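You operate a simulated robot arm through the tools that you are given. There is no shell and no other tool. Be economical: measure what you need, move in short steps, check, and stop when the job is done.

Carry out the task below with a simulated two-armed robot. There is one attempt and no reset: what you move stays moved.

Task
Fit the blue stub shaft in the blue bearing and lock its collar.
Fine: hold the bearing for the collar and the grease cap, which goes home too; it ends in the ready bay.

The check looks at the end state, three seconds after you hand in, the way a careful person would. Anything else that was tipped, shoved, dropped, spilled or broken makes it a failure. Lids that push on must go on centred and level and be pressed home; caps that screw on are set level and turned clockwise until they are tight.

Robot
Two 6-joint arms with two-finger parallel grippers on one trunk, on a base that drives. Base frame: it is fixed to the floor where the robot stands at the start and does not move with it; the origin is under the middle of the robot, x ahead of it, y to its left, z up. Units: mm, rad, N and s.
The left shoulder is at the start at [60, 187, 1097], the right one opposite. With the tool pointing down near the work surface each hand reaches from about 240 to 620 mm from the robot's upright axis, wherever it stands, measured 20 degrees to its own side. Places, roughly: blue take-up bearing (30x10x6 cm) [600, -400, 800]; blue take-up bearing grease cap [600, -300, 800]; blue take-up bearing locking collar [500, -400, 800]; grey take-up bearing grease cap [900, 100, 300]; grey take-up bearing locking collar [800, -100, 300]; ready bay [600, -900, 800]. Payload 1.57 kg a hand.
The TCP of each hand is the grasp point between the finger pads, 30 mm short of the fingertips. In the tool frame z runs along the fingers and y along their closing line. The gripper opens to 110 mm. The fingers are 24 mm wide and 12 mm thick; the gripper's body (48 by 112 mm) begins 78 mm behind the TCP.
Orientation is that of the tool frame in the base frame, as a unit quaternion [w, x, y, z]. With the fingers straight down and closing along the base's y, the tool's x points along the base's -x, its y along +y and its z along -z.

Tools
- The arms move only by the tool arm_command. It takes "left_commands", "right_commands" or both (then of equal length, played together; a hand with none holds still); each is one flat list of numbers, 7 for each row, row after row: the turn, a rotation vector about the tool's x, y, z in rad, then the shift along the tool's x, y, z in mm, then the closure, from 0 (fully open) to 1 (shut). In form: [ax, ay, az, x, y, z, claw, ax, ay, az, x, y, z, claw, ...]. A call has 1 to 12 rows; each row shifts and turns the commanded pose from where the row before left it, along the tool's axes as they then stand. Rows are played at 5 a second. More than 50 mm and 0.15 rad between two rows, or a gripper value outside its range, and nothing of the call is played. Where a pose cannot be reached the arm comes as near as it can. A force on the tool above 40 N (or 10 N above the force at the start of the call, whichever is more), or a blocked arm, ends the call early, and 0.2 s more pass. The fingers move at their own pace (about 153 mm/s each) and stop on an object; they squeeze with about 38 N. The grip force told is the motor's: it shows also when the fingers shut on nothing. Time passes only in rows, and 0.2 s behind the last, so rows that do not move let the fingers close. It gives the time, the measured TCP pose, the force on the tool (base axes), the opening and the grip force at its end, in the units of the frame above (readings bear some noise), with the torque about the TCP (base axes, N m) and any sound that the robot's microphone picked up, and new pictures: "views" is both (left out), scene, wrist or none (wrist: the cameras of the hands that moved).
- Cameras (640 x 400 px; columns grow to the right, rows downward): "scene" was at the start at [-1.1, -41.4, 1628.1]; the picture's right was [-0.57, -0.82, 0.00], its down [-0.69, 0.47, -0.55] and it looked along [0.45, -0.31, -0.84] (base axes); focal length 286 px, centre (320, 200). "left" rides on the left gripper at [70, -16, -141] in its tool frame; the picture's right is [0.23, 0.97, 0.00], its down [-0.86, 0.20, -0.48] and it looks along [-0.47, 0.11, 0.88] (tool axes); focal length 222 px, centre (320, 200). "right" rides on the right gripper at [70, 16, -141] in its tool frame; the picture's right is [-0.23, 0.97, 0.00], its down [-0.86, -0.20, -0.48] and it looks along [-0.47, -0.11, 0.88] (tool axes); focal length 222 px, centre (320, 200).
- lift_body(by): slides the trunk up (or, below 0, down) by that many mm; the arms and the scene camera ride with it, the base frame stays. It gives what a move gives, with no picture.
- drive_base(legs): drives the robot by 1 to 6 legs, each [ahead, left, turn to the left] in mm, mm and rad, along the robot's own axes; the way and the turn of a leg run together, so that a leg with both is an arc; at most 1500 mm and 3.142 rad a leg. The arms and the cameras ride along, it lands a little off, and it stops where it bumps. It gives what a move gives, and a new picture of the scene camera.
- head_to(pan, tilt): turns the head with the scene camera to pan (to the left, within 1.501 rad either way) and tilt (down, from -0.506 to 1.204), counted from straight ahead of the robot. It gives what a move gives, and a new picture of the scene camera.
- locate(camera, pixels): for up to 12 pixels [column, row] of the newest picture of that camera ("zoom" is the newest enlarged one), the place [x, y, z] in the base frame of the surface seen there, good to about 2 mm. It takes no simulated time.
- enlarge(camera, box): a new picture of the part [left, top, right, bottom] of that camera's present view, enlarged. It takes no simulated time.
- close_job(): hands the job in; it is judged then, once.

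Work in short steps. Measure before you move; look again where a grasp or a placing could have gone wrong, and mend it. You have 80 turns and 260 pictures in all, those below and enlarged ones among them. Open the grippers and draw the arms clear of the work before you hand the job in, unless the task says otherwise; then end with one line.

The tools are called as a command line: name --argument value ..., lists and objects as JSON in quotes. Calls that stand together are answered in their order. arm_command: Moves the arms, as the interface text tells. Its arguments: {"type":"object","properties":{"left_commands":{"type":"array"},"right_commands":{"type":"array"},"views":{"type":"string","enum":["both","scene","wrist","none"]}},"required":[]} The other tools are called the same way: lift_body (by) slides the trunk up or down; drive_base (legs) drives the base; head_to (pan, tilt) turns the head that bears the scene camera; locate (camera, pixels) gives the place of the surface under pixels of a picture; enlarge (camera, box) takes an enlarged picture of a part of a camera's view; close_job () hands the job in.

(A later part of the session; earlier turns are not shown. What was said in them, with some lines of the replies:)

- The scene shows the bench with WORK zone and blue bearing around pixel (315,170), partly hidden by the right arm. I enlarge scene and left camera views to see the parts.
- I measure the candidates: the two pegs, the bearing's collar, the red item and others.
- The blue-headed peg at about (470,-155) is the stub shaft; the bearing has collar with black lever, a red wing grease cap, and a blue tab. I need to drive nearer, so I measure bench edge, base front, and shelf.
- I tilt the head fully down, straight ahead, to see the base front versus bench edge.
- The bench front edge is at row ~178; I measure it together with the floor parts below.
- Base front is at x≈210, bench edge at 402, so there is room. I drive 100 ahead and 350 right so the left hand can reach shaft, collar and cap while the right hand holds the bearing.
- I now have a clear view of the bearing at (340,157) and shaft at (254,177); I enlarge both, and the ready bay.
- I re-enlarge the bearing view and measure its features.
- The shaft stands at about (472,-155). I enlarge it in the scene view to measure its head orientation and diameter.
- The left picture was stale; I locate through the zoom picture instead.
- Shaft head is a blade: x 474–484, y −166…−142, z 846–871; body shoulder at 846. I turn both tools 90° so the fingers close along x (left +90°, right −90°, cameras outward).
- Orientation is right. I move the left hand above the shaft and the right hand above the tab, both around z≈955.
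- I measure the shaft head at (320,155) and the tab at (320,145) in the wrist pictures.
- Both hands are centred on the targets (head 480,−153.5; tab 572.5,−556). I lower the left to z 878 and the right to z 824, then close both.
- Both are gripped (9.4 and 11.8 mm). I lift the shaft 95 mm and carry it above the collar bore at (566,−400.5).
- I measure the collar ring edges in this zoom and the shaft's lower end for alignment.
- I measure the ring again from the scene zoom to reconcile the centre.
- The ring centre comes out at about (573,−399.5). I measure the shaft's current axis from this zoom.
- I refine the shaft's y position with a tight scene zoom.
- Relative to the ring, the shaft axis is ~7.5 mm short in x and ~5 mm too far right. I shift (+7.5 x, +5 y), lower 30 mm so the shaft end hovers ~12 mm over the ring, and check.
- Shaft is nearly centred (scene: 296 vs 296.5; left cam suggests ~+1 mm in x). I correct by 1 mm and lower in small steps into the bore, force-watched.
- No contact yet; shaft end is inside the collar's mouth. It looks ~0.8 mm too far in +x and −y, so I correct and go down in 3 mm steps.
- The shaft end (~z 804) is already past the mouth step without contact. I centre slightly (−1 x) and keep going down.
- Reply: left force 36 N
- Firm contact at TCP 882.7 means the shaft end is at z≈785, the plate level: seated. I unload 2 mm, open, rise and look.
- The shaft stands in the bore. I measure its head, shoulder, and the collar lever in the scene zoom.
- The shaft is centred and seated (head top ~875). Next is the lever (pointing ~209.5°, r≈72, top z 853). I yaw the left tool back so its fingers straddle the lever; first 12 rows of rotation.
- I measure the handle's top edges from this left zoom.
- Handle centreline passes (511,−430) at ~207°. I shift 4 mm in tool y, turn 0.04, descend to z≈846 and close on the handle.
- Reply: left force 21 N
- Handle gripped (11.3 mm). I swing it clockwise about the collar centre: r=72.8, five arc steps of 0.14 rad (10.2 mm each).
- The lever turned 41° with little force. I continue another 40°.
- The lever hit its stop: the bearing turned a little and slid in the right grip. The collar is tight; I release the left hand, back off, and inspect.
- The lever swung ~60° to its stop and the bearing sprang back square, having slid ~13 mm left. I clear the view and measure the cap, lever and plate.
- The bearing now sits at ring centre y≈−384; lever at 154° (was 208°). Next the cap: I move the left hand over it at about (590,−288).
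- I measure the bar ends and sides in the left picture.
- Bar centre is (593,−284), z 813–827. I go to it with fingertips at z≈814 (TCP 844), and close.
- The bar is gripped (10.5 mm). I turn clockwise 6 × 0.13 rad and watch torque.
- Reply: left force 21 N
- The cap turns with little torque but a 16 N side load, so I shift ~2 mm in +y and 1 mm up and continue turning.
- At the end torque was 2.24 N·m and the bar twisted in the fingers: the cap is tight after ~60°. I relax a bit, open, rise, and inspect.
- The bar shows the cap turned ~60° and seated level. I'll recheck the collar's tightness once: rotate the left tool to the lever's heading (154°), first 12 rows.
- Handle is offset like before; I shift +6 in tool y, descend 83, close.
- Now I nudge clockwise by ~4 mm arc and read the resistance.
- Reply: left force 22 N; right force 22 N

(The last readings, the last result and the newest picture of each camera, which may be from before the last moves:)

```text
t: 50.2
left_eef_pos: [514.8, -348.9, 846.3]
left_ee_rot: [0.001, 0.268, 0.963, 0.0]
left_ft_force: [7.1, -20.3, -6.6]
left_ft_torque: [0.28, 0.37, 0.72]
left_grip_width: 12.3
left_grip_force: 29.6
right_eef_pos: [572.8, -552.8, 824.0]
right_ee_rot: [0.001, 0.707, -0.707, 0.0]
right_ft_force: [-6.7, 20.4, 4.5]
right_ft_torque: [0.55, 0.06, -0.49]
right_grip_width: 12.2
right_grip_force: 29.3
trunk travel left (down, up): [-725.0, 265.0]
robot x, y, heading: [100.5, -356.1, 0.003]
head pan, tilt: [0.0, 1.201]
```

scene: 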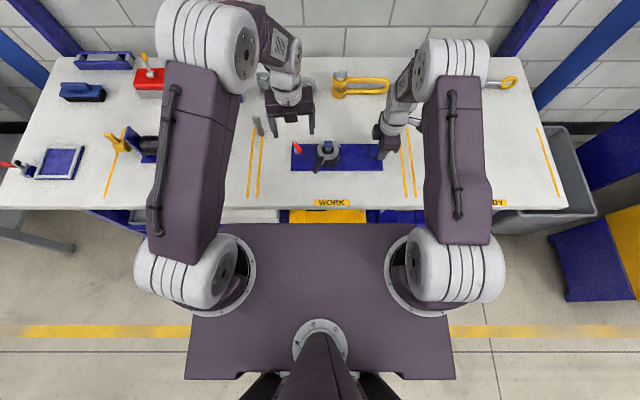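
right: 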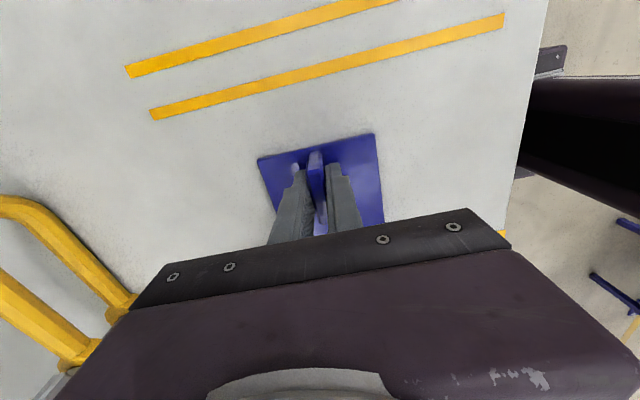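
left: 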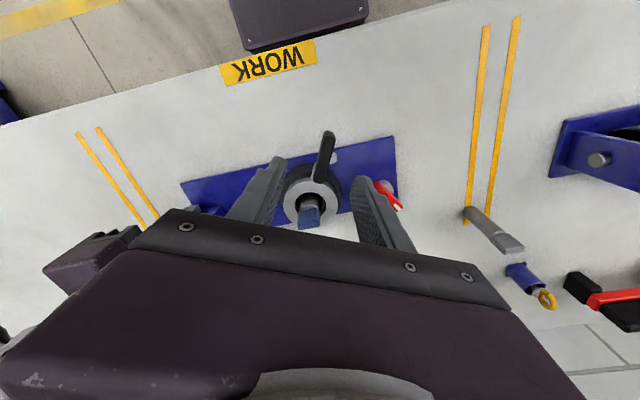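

Resistance rises at once (≈2 N·m at the collar): it is tight. I back off, release the lever, rise, and open; and measure the ready bay lines and obstacles.

arm_command --left_commands '[0, 0, -0.06, 0, -4, 0, 1, 0, 0, 0, 0, 0, 0, 0.6, 0, 0, 0, 0, 0, 0, 0.5, 0, 0, 0, 0, 0, -30, 0.4, 0, 0, 0, 0, 0, -45, 0.2, 0, 0, 0, 0, 0, -45, 0, 0, 0, 0, 0, 0, 0, 0]' --views "scene"

locate --camera "scene" --pixels '[[540, 128], [560, 195], [406, 128], [412, 195], [415, 195], [565, 205], [540, 180], [590, 200], [560, 240], [625, 290], [598, 120], [500, 90]]'

enlarge --camera "scene" --box '[285, 125, 405, 195]'

```text
t: 51.8
left_eef_pos: [512.3, -354.8, 966.7]
left_ee_rot: [-0.001, 0.239, 0.971, 0.0]
left_ft_force: [-0.5, 0.9, -0.3]
left_ft_torque: [0.0, 0.03, -0.02]
left_grip_width: 110.2
left_grip_force: 0.0
right_eef_pos: [573.9, -553.5, 823.8]
right_ee_rot: [0.0, -0.707, 0.707, 0.0]
right_ft_force: [-0.7, 0.9, -1.2]
right_ft_torque: [0.23, -0.05, 0.27]
right_grip_width: 11.8
right_grip_force: 29.3
trunk travel left (down, up): [-725.0, 265.0]
robot x, y, heading: [104.8, -353.2, -0.0]
head pan, tilt: [0.0, 1.201]
```

scene: 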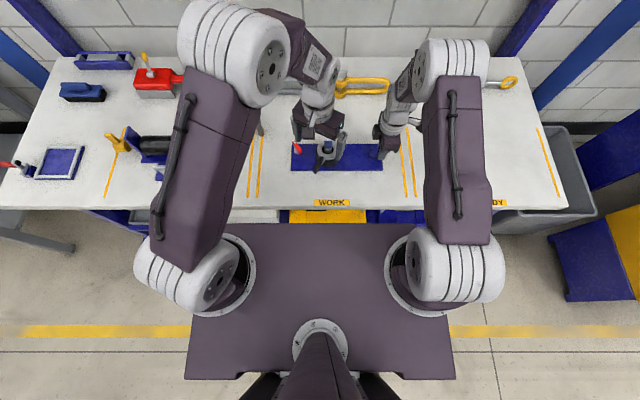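

```text
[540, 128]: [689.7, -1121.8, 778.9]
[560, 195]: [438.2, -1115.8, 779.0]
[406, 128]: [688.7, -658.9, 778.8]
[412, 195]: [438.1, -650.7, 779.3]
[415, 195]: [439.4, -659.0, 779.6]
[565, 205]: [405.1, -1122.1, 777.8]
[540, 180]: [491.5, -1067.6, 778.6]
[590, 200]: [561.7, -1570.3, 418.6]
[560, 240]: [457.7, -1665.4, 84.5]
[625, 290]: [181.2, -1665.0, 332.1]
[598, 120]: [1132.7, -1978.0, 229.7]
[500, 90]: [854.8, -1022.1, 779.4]
```

```text
5.33 times, centred on (345, 160) of scene
```

zoom: 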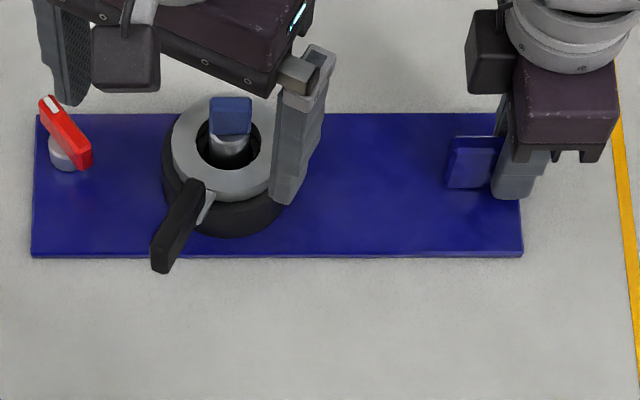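

Ready bay spans y −659…−1118, x 438–690. To carry level I'll also grip the bearing housing with the left hand; I move over its centre (573,−384) and check.

arm_command --left_commands '[0, 0, 0, -34, 1.2, 0, 0, 0, 0, 0, -33.7, 1.1, 0, 0, 0, 0, 0, 0, 0, 25, 0, 0, 0, 0, 0, 0, 0, 0]' --views "both"

enlarge --camera "left" --box '[220, 80, 420, 220]'

enlarge --camera "scene" --box '[285, 115, 405, 185]'

```text
t: 52.8
left_eef_pos: [572.4, -382.1, 939.5]
left_ee_rot: [0.0, 0.24, 0.971, 0.001]
left_ft_force: [-0.4, 0.1, 0.2]
left_ft_torque: [-0.01, 0.0, 0.03]
left_grip_width: 109.7
left_grip_force: 0.1
right_eef_pos: [573.9, -554.5, 824.9]
right_ee_rot: [0.0, -0.707, 0.707, -0.001]
right_ft_force: [0.4, 0.3, -0.5]
right_ft_torque: [0.46, 0.01, 0.02]
right_grip_width: 12.0
right_grip_force: 29.5
trunk travel left (down, up): [-725.0, 265.0]
robot x, y, heading: [104.7, -356.4, 0.002]
head pan, tilt: [0.0, 1.201]
```

scene: 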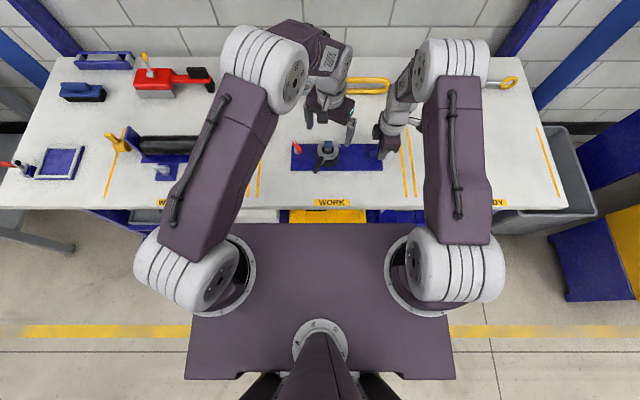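
left: 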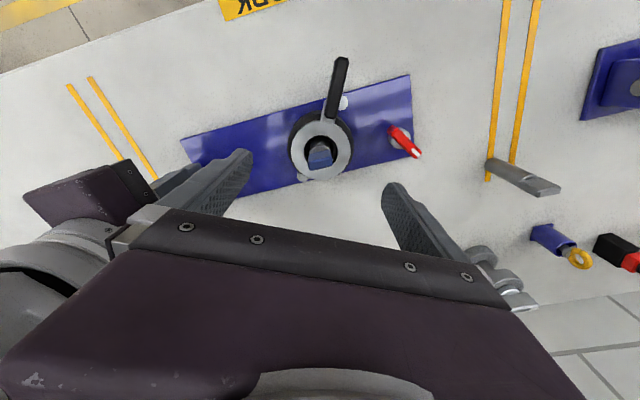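

```text
2.86 times, centred on (320, 150) of left
```

zoom: 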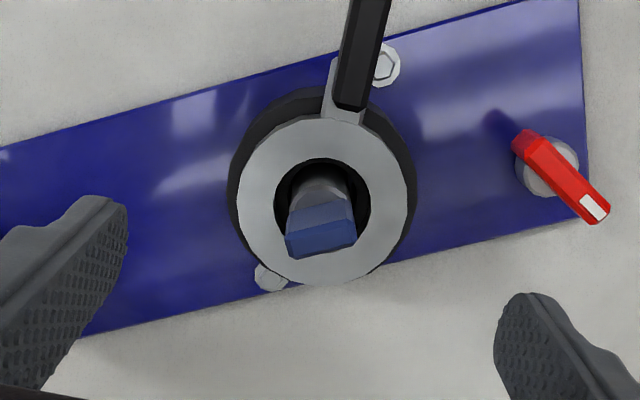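

```text
5.33 times, centred on (345, 150) of scene
```

zoom: 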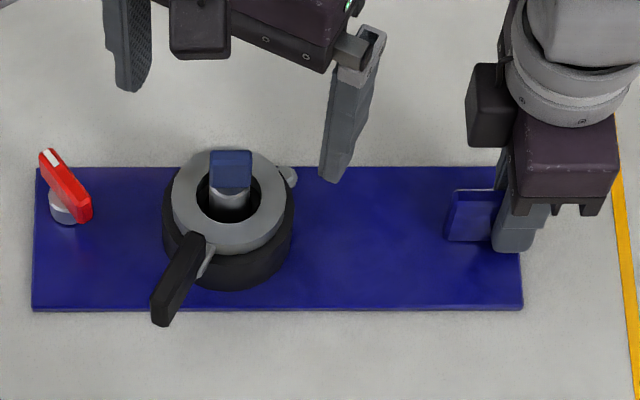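

I check the collar's centre via the left camera.

locate --camera "left" --pixels '[[293.5, 150], [349.5, 150], [313, 124], [320, 177.5], [298, 137], [343, 170], [290, 145], [352.5, 150]]'

```text
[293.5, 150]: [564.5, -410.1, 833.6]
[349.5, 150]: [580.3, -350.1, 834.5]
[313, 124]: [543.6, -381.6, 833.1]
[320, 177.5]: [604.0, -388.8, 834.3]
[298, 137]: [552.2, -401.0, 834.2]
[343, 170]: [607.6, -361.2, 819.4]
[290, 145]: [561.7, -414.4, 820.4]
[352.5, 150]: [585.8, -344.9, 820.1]
```

Centre ≈(574,−383), matching the TCP. I descend so the tips reach z≈792 and close on the housing.

arm_command --left_commands '[0, 0, 0, 0, 0, 30, 0, 0, 0, 0, 0, 0, 30, 0, 0, 0, 0, 0, 0, 30, 0, 0, 0, 0, 0, 0, 27, 0, 0, 0, 0, 0, 0, 0, 0, 0, 0, 0, 0, 0, 0, 0.5, 0, 0, 0, 0, 0, 0, 1, 0, 0, 0, 0, 0, 0, 1]' --views "scene"

enlarge --camera "scene" --box '[285, 115, 405, 185]'

```text
t: 54.6
left_eef_pos: [571.9, -381.7, 821.4]
left_ee_rot: [0.001, 0.238, 0.971, -0.002]
left_ft_force: [11.0, -21.6, -13.8]
left_ft_torque: [0.85, -0.04, 2.39]
left_grip_width: 90.8
left_grip_force: 38.4
right_eef_pos: [573.1, -552.8, 824.5]
right_ee_rot: [-0.001, -0.707, 0.707, 0.002]
right_ft_force: [-11.5, 21.2, 8.1]
right_ft_torque: [0.48, 0.03, -0.5]
right_grip_width: 12.1
right_grip_force: 29.6
trunk travel left (down, up): [-725.0, 265.0]
robot x, y, heading: [103.3, -357.9, 0.002]
head pan, tilt: [0.0, 1.201]
```

scene: 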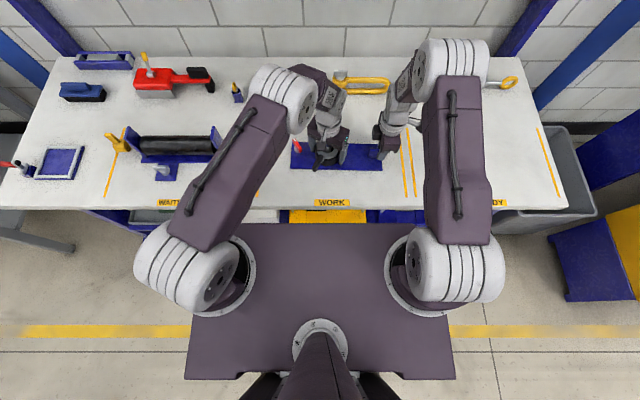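

```text
5.33 times, centred on (345, 150) of scene
```

zoom: 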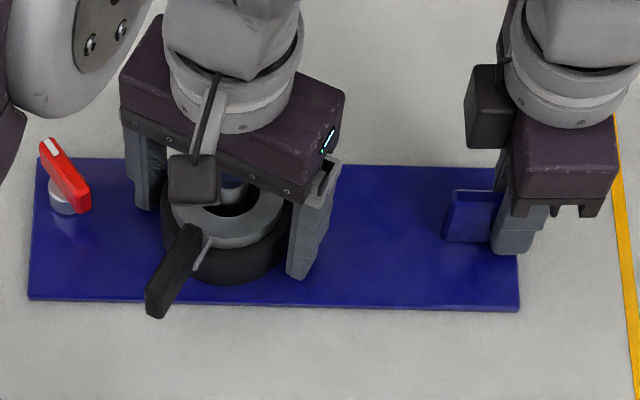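

Width 90.8 with 2.4 N·m torque means a finger catches on something off-centre. I open and look with the left camera.

arm_command --left_commands '[0, 0, 0, 0, 0, 0, 0, 0, 0, 0, 0, 0, 0, 0, 0, 0, 0, 0, 0, 0, 0]' --views "both"

enlarge --camera "left" --box '[160, 50, 480, 250]'

enlarge --camera "scene" --box '[285, 115, 405, 185]'

```text
t: 55.4
left_eef_pos: [571.9, -380.5, 821.6]
left_ee_rot: [-0.001, 0.239, 0.971, 0.001]
left_ft_force: [0.2, -0.9, 0.1]
left_ft_torque: [0.01, 0.03, -0.02]
left_grip_width: 110.1
left_grip_force: 0.0
right_eef_pos: [574.2, -554.2, 823.8]
right_ee_rot: [-0.001, -0.707, 0.707, -0.001]
right_ft_force: [-0.2, 0.0, -4.9]
right_ft_torque: [-0.9, -0.03, -0.02]
right_grip_width: 11.7
right_grip_force: 29.2
trunk travel left (down, up): [-725.0, 265.0]
robot x, y, heading: [97.9, -358.0, -0.001]
head pan, tilt: [0.0, 1.201]
```

scene: 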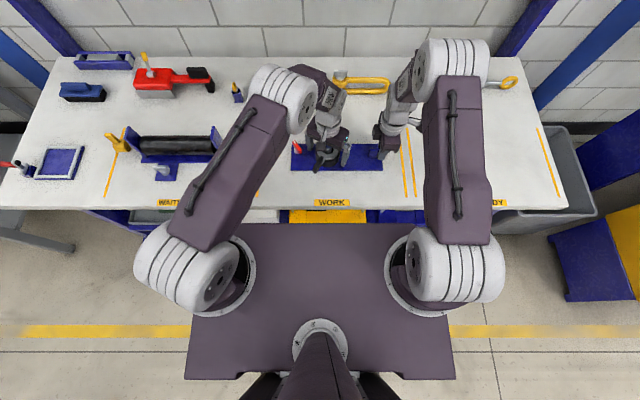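
left: 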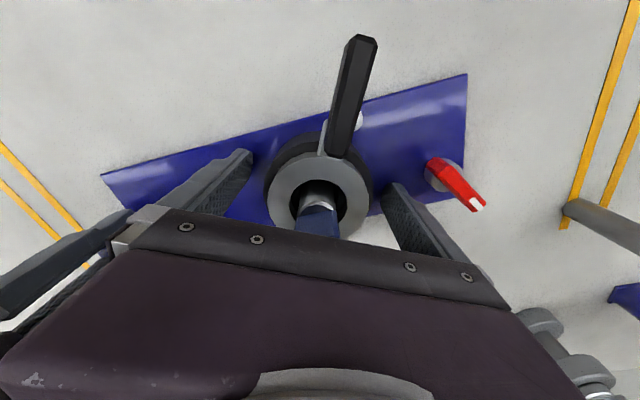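

```text
2.00 times, centred on (320, 150) of left
```

zoom: 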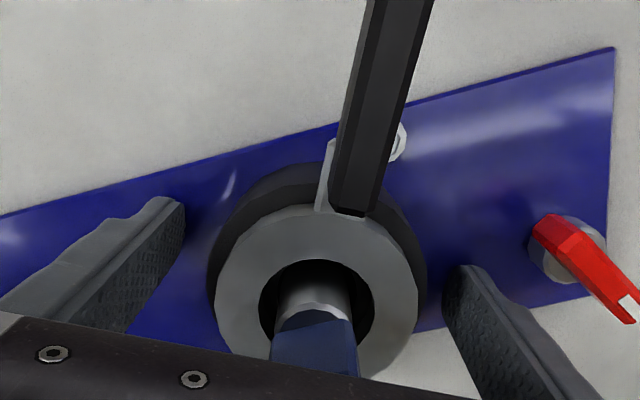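

```text
5.33 times, centred on (345, 150) of scene
```

zoom: 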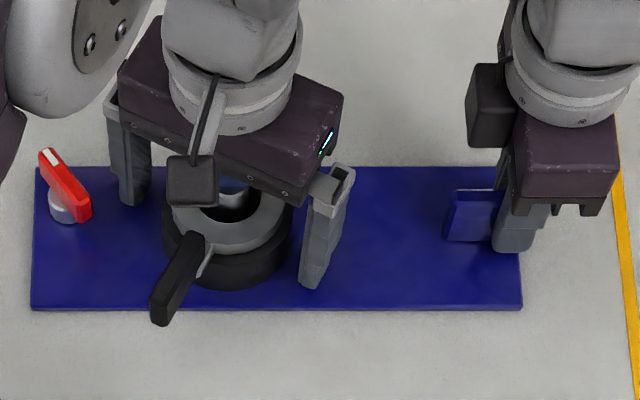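

The housing's contact shape seems boxy, so closing 27° askew catches a corner. I turn the left tool −0.48 rad so the fingers close along y (clear of lever, bolts and cap) and close again.

arm_command --left_commands '[0, 0, -0.12, 0, 0, 0, 0, 0, 0, -0.12, 0, 0, 0, 0, 0, 0, -0.12, 0, 0, 0, 0, 0, 0, -0.12, 0, 0, 0, 0, 0, 0, 0, 0, 0, 0, 0, 0, 0, 0, 0, 0, 0, 0.4, 0, 0, 0, 0, 0, 0, 1, 0, 0, 0, 0, 0, 0, 1]' --views "both"

enlarge --camera "scene" --box '[285, 115, 405, 185]'

```text
t: 57.2
left_eef_pos: [571.8, -382.0, 822.3]
left_ee_rot: [0.0, 0.0, 1.0, 0.0]
left_ft_force: [1.2, -1.4, 0.4]
left_ft_torque: [-0.02, 0.08, 0.46]
left_grip_width: 71.4
left_grip_force: 37.6
right_eef_pos: [574.7, -554.1, 823.5]
right_ee_rot: [0.001, 0.707, -0.707, -0.001]
right_ft_force: [-2.9, 1.7, -3.3]
right_ft_torque: [-0.25, -0.14, -0.1]
right_grip_width: 11.7
right_grip_force: 29.4
trunk travel left (down, up): [-725.0, 265.0]
robot x, y, heading: [103.1, -355.7, -0.002]
head pan, tilt: [0.0, 1.201]
```

scene: 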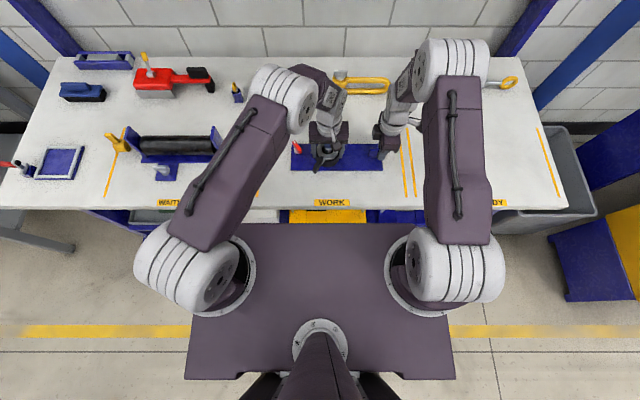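
left: 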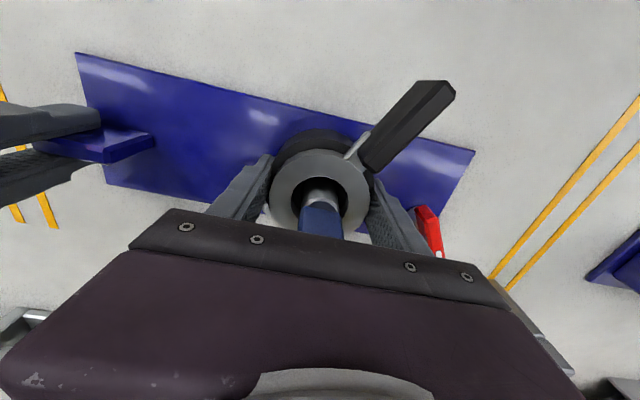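

```text
5.33 times, centred on (345, 150) of scene
```

zoom: 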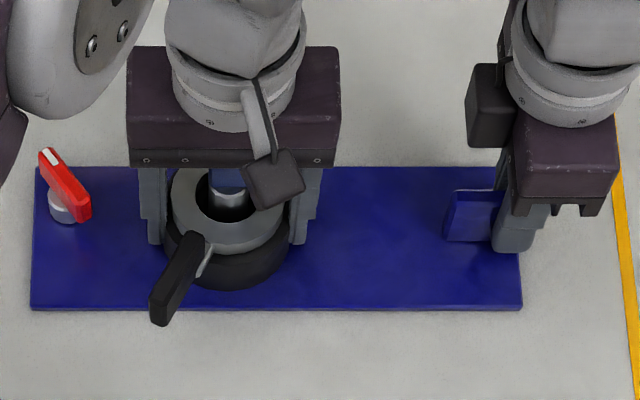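

Housing gripped cleanly (71.4 mm, no side load). I lift with both hands together by 40 mm.

arm_command --left_commands '[0, 0, 0, 0, 0, -8, 1, 0, 0, 0, 0, 0, -8, 1, 0, 0, 0, 0, 0, -8, 1, 0, 0, 0, 0, 0, -8, 1, 0, 0, 0, 0, 0, -8, 1, 0, 0, 0, 0, 0, 0, 1]' --right_commands '[0, 0, 0, 0, 0, -8, 1, 0, 0, 0, 0, 0, -8, 1, 0, 0, 0, 0, 0, -8, 1, 0, 0, 0, 0, 0, -8, 1, 0, 0, 0, 0, 0, -8, 1, 0, 0, 0, 0, 0, 0, 1]' --views "scene"

enlarge --camera "scene" --box '[285, 115, 405, 185]'

locate --camera "zoom" --pixels '[[60, 285], [300, 290], [490, 290], [60, 200]]'

```text
t: 58.6
left_eef_pos: [573.0, -383.1, 861.4]
left_ee_rot: [0.0, 0.001, 1.0, -0.001]
left_ft_force: [0.0, -6.6, 5.3]
left_ft_torque: [-1.21, -0.01, -0.01]
left_grip_width: 71.7
left_grip_force: 38.0
right_eef_pos: [574.4, -555.8, 863.7]
right_ee_rot: [0.001, 0.707, -0.707, 0.0]
right_ft_force: [-0.6, 6.0, -11.0]
right_ft_torque: [-0.65, -0.03, 0.08]
right_grip_width: 11.7
right_grip_force: 28.9
trunk travel left (down, up): [-725.0, 265.0]
robot x, y, heading: [102.3, -356.3, -0.005]
head pan, tilt: [0.0, 1.201]
```

scene: 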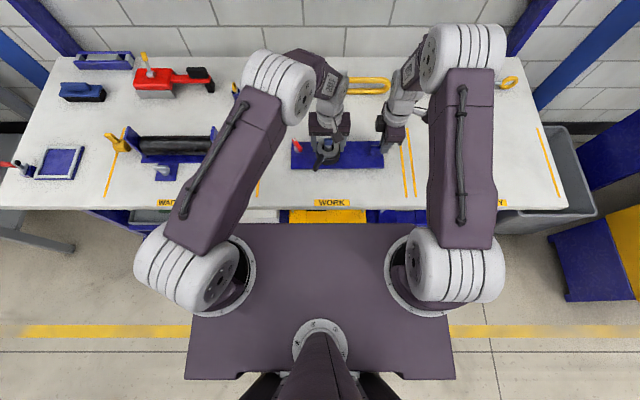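

```text
5.33 times, centred on (345, 150) of scene
```

zoom: 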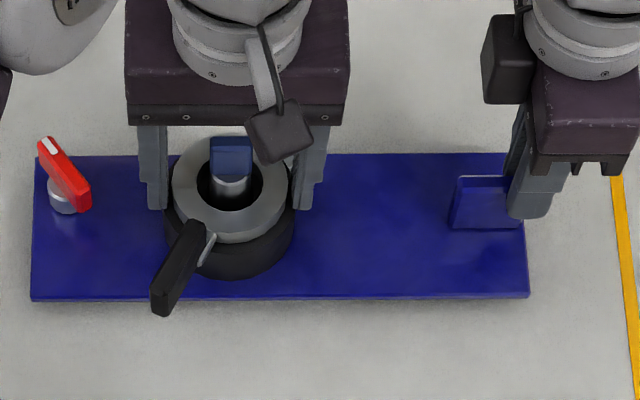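

```text
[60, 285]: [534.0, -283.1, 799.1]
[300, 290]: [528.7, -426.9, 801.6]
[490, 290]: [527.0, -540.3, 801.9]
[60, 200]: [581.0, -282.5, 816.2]
```

Plate top only rose to ~801 (15 mm) though the hands rose 40, so it slipped. I hold a second to see whether it keeps slipping.

arm_command --left_commands '[0, 0, 0, 0, 0, 0, 1, 0, 0, 0, 0, 0, 0, 1, 0, 0, 0, 0, 0, 0, 1]' --views "both"

enlarge --camera "scene" --box '[285, 115, 405, 185]'

locate --camera "zoom" --pixels '[[60, 285], [300, 290], [490, 290], [65, 200], [485, 185], [260, 200], [205, 240], [190, 240]]'

```text
t: 59.4
left_eef_pos: [573.1, -382.0, 861.8]
left_ee_rot: [0.0, 0.001, 1.0, 0.0]
left_ft_force: [3.4, -11.6, 3.4]
left_ft_torque: [-1.3, -0.06, 0.36]
left_grip_width: 71.6
left_grip_force: 37.8
right_eef_pos: [574.2, -555.8, 863.4]
right_ee_rot: [-0.001, -0.707, 0.707, 0.001]
right_ft_force: [-2.9, 12.6, -10.1]
right_ft_torque: [-0.37, 0.02, 0.07]
right_grip_width: 11.7
right_grip_force: 28.7
trunk travel left (down, up): [-725.0, 265.0]
robot x, y, heading: [100.6, -357.1, 0.002]
head pan, tilt: [0.0, 1.201]
```

scene: 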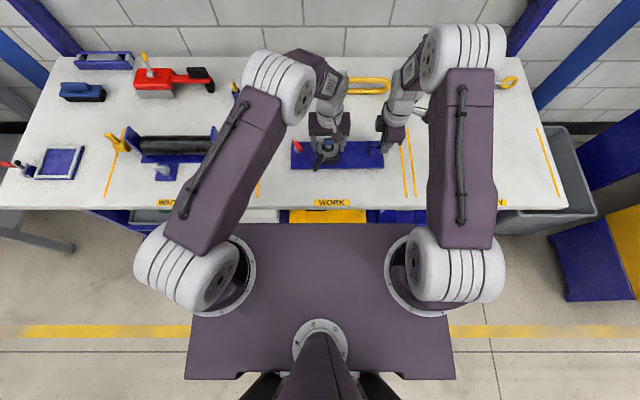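
left: 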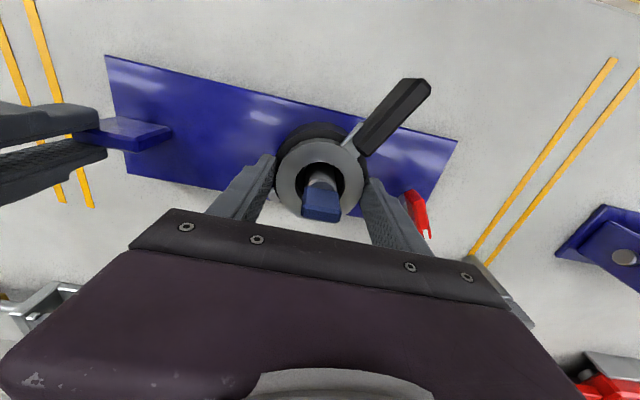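

```text
5.33 times, centred on (345, 150) of scene
```

zoom: 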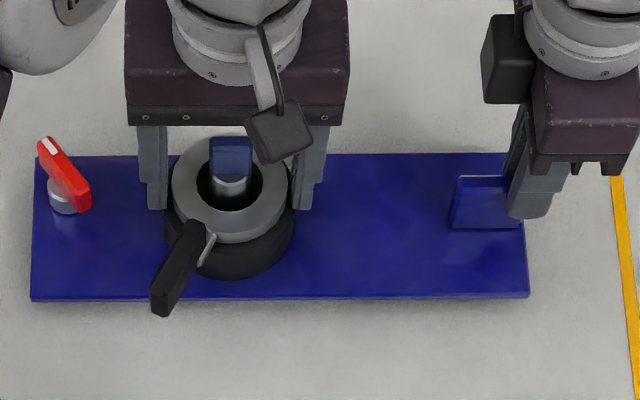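

```text
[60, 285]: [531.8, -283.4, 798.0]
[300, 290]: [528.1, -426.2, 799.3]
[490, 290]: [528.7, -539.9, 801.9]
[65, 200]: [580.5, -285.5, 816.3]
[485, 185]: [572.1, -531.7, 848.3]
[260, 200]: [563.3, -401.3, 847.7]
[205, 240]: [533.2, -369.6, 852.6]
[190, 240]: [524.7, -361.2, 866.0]
```

It holds at +14 mm, but with little finger overlap. I lower it to rest, open, go back down 25 mm, shift the right hand 12 mm onto the tab's middle, and regrip; then I'll slide it along the bare bench instead.

arm_command --left_commands '[0, 0, 0, 0, 0, 5, 1, 0, 0, 0, 0, 0, 5, 1, 0, 0, 0, 0, 0, 4, 1, 0, 0, 0, 0, 0, 0, 1, 0, 0, 0, 0, 0, 0, 0.1, 0, 0, 0, 0, 0, 0, 0.1, 0, 0, 0, 0, 0, 13, 0.1, 0, 0, 0, 0, 0, 12, 0.1, 0, 0, 0, 0, 0, 0, 0.1, 0, 0, 0, 0, 0, 0, 1, 0, 0, 0, 0, 0, 0, 1]' --right_commands '[0, 0, 0, 0, 0, 5, 1, 0, 0, 0, 0, 0, 5, 1, 0, 0, 0, 0, 0, 5, 1, 0, 0, 0, 0, 0, 0, 1, 0, 0, 0, 0, 0, 0, 0.75, 0, 0, 0, 0, 0, 0, 0.75, 0, 0, 0, -6, 0, 13, 0.75, 0, 0, 0, -6, 0, 12, 0.75, 0, 0, 0, 0, 0, 0, 0.75, 0, 0, 0, 0, 0, 0, 1, 0, 0, 0, 0, 0, 0, 1]' --views "scene"

enlarge --camera "scene" --box '[285, 115, 405, 185]'

locate --camera "zoom" --pixels '[[60, 285], [300, 290], [490, 290], [260, 200], [200, 200]]'

```text
t: 61.8
left_eef_pos: [573.3, -381.9, 823.1]
left_ee_rot: [0.0, 0.003, 1.0, -0.001]
left_ft_force: [0.4, -1.3, -0.1]
left_ft_torque: [-0.05, -0.22, 0.08]
left_grip_width: 71.7
left_grip_force: 37.9
right_eef_pos: [573.2, -542.0, 827.0]
right_ee_rot: [-0.001, 0.707, -0.707, 0.0]
right_ft_force: [-0.5, 1.0, 0.2]
right_ft_torque: [0.11, -0.01, -0.13]
right_grip_width: 11.6
right_grip_force: 28.8
trunk travel left (down, up): [-725.0, 265.0]
robot x, y, heading: [98.2, -357.8, 0.0]
head pan, tilt: [0.0, 1.201]
```

scene: 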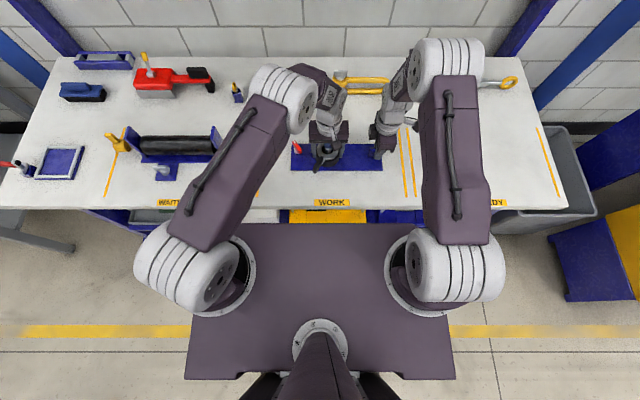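

```text
5.33 times, centred on (345, 150) of scene
```

zoom: 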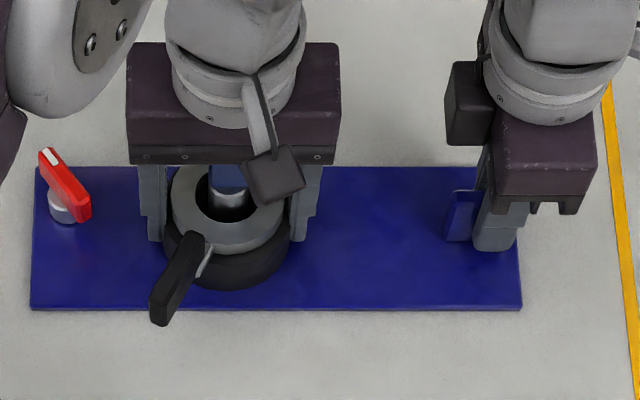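

```text
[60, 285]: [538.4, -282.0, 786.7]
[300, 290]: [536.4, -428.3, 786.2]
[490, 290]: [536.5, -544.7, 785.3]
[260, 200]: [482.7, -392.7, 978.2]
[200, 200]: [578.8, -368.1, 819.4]
```

Both grips are fresh and unloaded. I try a smooth small lift with the trunk (10 mm).

lift_body --by 10

enlarge --camera "scene" --box '[285, 115, 405, 185]'

locate --camera "zoom" --pixels '[[60, 285], [300, 290], [490, 290], [65, 295], [480, 295]]'

```text
t: 62.4
left_eef_pos: [574.6, -382.2, 832.9]
left_ee_rot: [0.0, 0.001, 1.0, 0.0]
left_ft_force: [0.4, -3.3, -2.6]
left_ft_torque: [-0.19, 0.0, 0.09]
left_grip_width: 71.7
left_grip_force: 37.9
right_eef_pos: [574.8, -543.5, 835.1]
right_ee_rot: [0.0, 0.707, -0.707, 0.0]
right_ft_force: [-0.5, 2.5, -3.9]
right_ft_torque: [-0.31, 0.01, -0.21]
right_grip_width: 11.9
right_grip_force: 29.1
trunk travel left (down, up): [-735.0, 255.0]
robot x, y, heading: [101.1, -356.3, 0.002]
head pan, tilt: [0.0, 1.201]
```

```text
5.33 times, centred on (345, 150) of scene
```

zoom: 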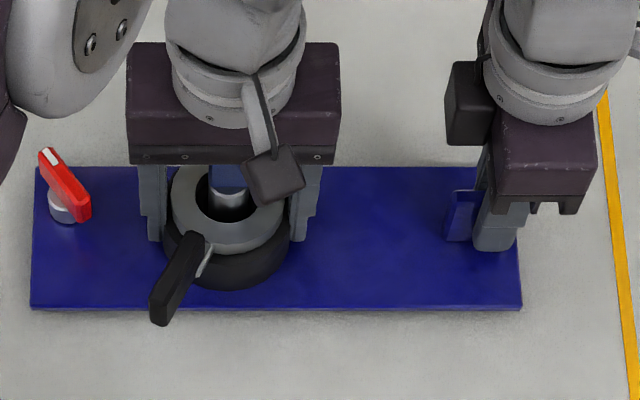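

```text
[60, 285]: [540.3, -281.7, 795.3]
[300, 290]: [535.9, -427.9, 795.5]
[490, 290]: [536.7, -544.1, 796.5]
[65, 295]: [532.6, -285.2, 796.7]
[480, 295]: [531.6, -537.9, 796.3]
```

The trunk lift worked: plate level at 796, 6.5 N total. I drive right 472 mm to the ready bay.

drive_base --legs '[[0, -100, 0], [0, -372, 0]]'

enlarge --camera "scene" --box '[270, 105, 430, 215]'

locate --camera "zoom" --pixels '[[90, 220], [250, 230], [420, 228], [130, 320], [60, 300]]'

```text
t: 65.5
left_eef_pos: [575.1, -859.2, 833.9]
left_ee_rot: [0.001, -0.001, 1.0, 0.0]
left_ft_force: [0.7, -7.9, -5.1]
left_ft_torque: [-0.19, 0.06, 0.18]
left_grip_width: 71.6
left_grip_force: 38.3
right_eef_pos: [576.0, -1019.4, 834.8]
right_ee_rot: [0.0, 0.708, -0.706, -0.001]
right_ft_force: [-0.5, 7.6, 0.2]
right_ft_torque: [0.03, -0.04, -0.11]
right_grip_width: 12.1
right_grip_force: 29.4
trunk travel left (down, up): [-735.0, 255.0]
robot x, y, heading: [104.8, -838.3, 0.007]
head pan, tilt: [0.0, 1.201]
```

scene: 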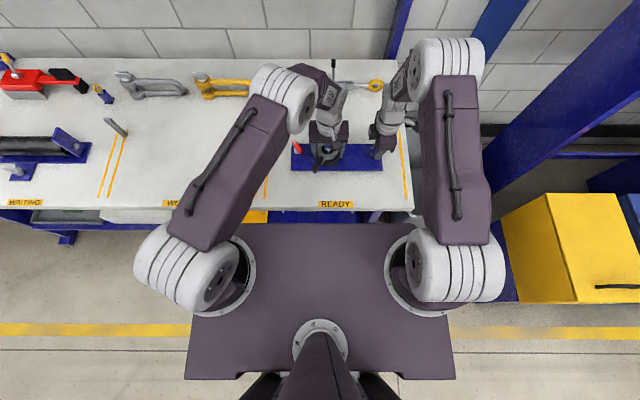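

```text
3.64 times, centred on (350, 160) of scene
```

zoom: 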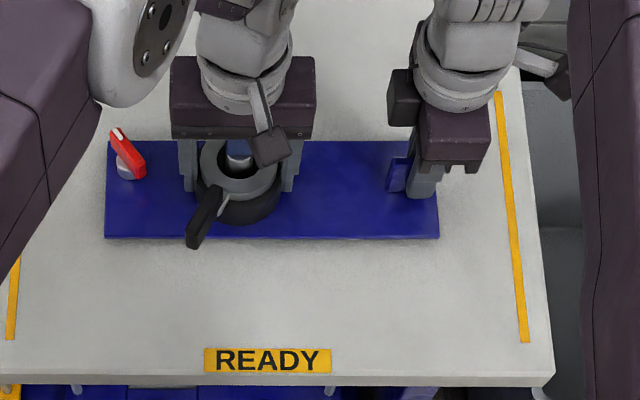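

```text
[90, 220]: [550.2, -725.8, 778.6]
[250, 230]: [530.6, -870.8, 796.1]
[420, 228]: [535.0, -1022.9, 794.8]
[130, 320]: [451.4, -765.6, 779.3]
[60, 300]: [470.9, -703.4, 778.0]
```

The bearing is centred in the ready bay (y −742…−1040, bay −659…−1118). I lower the trunk 10 mm to set it down.

lift_body --by -10

enlarge --camera "scene" --box '[270, 105, 430, 215]'

locate --camera "zoom" --pixels '[[130, 220], [250, 230], [420, 228], [320, 200]]'

```text
t: 66.1
left_eef_pos: [574.1, -857.4, 825.0]
left_ee_rot: [0.0, -0.002, 1.0, 0.001]
left_ft_force: [-1.2, 0.3, -0.3]
left_ft_torque: [-0.26, -0.02, -0.02]
left_grip_width: 71.7
left_grip_force: 38.1
right_eef_pos: [575.8, -1020.4, 825.9]
right_ee_rot: [0.0, 0.708, -0.706, 0.0]
right_ft_force: [-0.2, 0.1, -0.4]
right_ft_torque: [-0.8, -0.11, -0.22]
right_grip_width: 11.9
right_grip_force: 29.1
trunk travel left (down, up): [-725.0, 265.0]
robot x, y, heading: [101.3, -835.9, 0.007]
head pan, tilt: [0.0, 1.201]
```

```text
3.64 times, centred on (350, 160) of scene
```

zoom: 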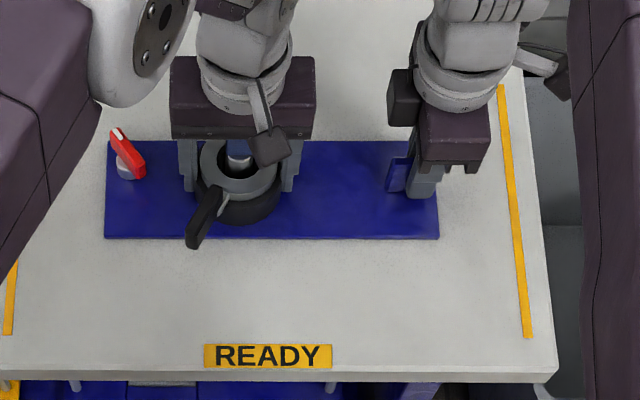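

```text
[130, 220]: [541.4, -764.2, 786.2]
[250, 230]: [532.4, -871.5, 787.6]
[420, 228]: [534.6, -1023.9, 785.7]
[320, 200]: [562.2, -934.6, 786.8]
```

It rests on the bench at z 786. I open both hands, rise straight up and draw them back.

arm_command --left_commands '[0, 0, 0, 0, 0, 0, 0.15, 0, 0, 0, 0, 0, 0, 0.15, 0, 0, 0, 0, 0, -30, 0.15, 0, 0, 0, 0, 0, -40, 0.15, 0, 0, 0, 0, 0, -40, 0.15, 0, 0, 0, 0, 0, -40, 0.15, 0, 0, 0, 40, 0, -10, 0.15, 0, 0, 0, 40, 0, 0, 0.15, 0, 0, 0, 40, 0, 0, 0, 0, 0, 0, 0, 40, 0, 0, 0, 0, 0, 0, 0, 0, 0]' --right_commands '[0, 0, 0, 0, 0, 0, 0.5, 0, 0, 0, 0, 0, 0, 0.5, 0, 0, 0, 0, 0, -30, 0.5, 0, 0, 0, 0, 0, -40, 0.5, 0, 0, 0, 0, 0, -40, 0.5, 0, 0, 0, 0, 0, -40, 0.5, 0, 0, 0, 0, 40, -10, 0.5, 0, 0, 0, 0, 40, 0, 0.5, 0, 0, 0, 0, 40, 0, 0, 0, 0, 0, 30, 0, 0, 0, 0, 0, 0, 0, 0, 0, 0]' --views "both"

enlarge --camera "scene" --box '[270, 105, 430, 215]'

locate --camera "zoom" --pixels '[[215, 205], [190, 240], [240, 130], [240, 150], [250, 200]]'

```text
t: 68.5
left_eef_pos: [452.8, -817.2, 983.7]
left_ee_rot: [0.001, -0.001, 1.0, 0.0]
left_ft_force: [-0.3, 0.5, -0.3]
left_ft_torque: [-0.02, 0.04, 0.0]
left_grip_width: 110.1
left_grip_force: 0.0
right_eef_pos: [457.5, -1047.6, 987.1]
right_ee_rot: [0.001, 0.709, -0.706, 0.0]
right_ft_force: [-0.8, 0.4, 0.0]
right_ft_torque: [0.0, 0.02, 0.0]
right_grip_width: 110.0
right_grip_force: 0.1
trunk travel left (down, up): [-725.0, 265.0]
robot x, y, heading: [103.9, -834.0, 0.006]
head pan, tilt: [0.0, 1.201]
```

scene: 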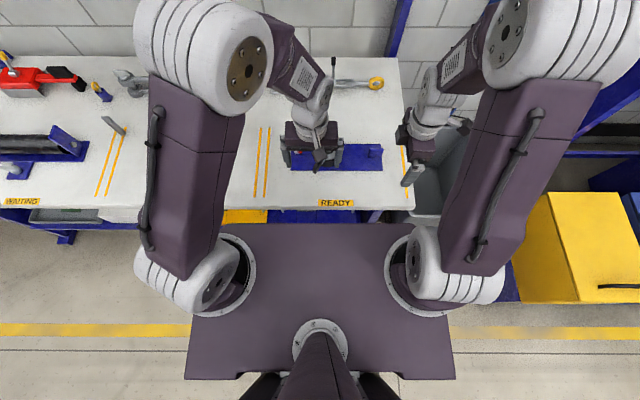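
right: 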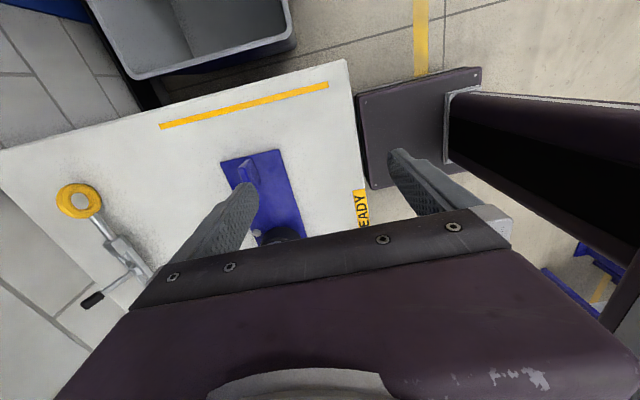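
left: 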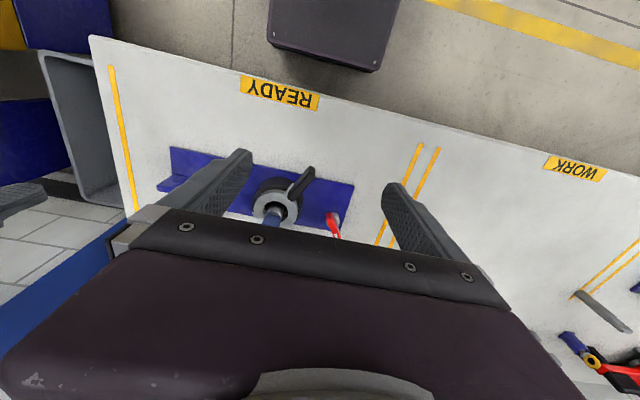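

```text
3.64 times, centred on (350, 160) of scene
```

zoom: 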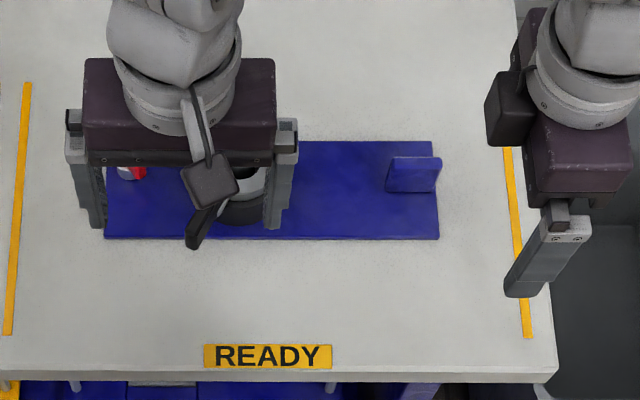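

```text
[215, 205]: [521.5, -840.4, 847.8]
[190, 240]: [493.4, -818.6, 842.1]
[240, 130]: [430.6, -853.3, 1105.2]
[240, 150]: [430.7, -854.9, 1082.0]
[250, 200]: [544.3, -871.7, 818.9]
```

The left hand is near its inner reach and still blocks the view; I raise it and move it left, then take a final look.

arm_command --left_commands '[0, 0, 0, 0, 30, -40, 0, 0, 0, 0, 0, 40, -20, 0, 0, 0, 0, 0, 40, 0, 0, 0, 0, 0, 0, 40, 0, 0, 0, 0, 0, 0, 0, 0, 0]' --views "scene"

enlarge --camera "scene" --box '[280, 115, 400, 190]'

locate --camera "zoom" --pixels '[[220, 200], [185, 260], [255, 110], [255, 135], [70, 250], [540, 250]]'

```text
t: 69.7
left_eef_pos: [453.1, -666.4, 1044.8]
left_ee_rot: [0.0, -0.001, 1.0, 0.0]
left_ft_force: [0.9, -1.3, -0.1]
left_ft_torque: [-0.03, -0.03, 0.0]
left_grip_width: 110.0
left_grip_force: 0.0
right_eef_pos: [457.3, -1049.2, 985.3]
right_ee_rot: [-0.001, 0.709, -0.705, 0.0]
right_ft_force: [0.1, -0.2, 0.1]
right_ft_torque: [0.05, 0.0, -0.02]
right_grip_width: 110.1
right_grip_force: 0.0
trunk travel left (down, up): [-725.0, 265.0]
robot x, y, heading: [101.8, -839.1, 0.004]
head pan, tilt: [0.0, 1.201]
```

scene: 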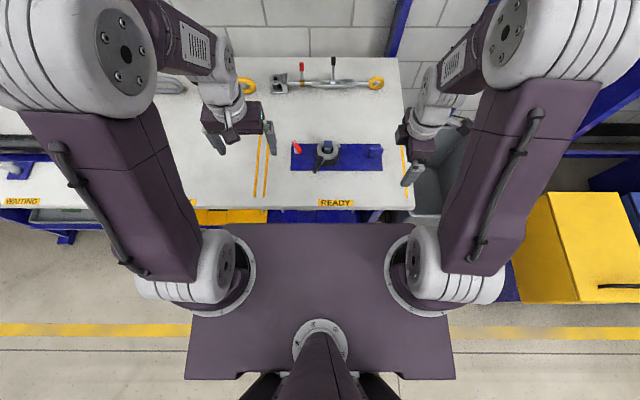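

```text
5.33 times, centred on (340, 152) of scene
```

zoom: 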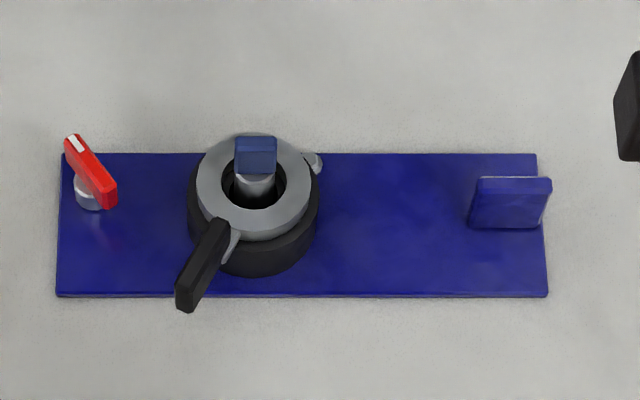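

```text
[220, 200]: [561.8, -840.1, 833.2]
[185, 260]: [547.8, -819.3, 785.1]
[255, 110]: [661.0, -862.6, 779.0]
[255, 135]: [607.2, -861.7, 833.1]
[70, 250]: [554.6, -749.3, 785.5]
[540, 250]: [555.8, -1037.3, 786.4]
```

The final view shows the bearing flat in the ready bay, with the shaft seated, the collar lever locked and the cap turned tight. Both hands are open and clear, so I hand in.

close_job

```text
The job is handed in.
```

The blue stub shaft is seated in the blue bearing, the collar lever and grease cap are turned clockwise to their stops, the bearing stands flat in the ready bay, and the job is handed in.
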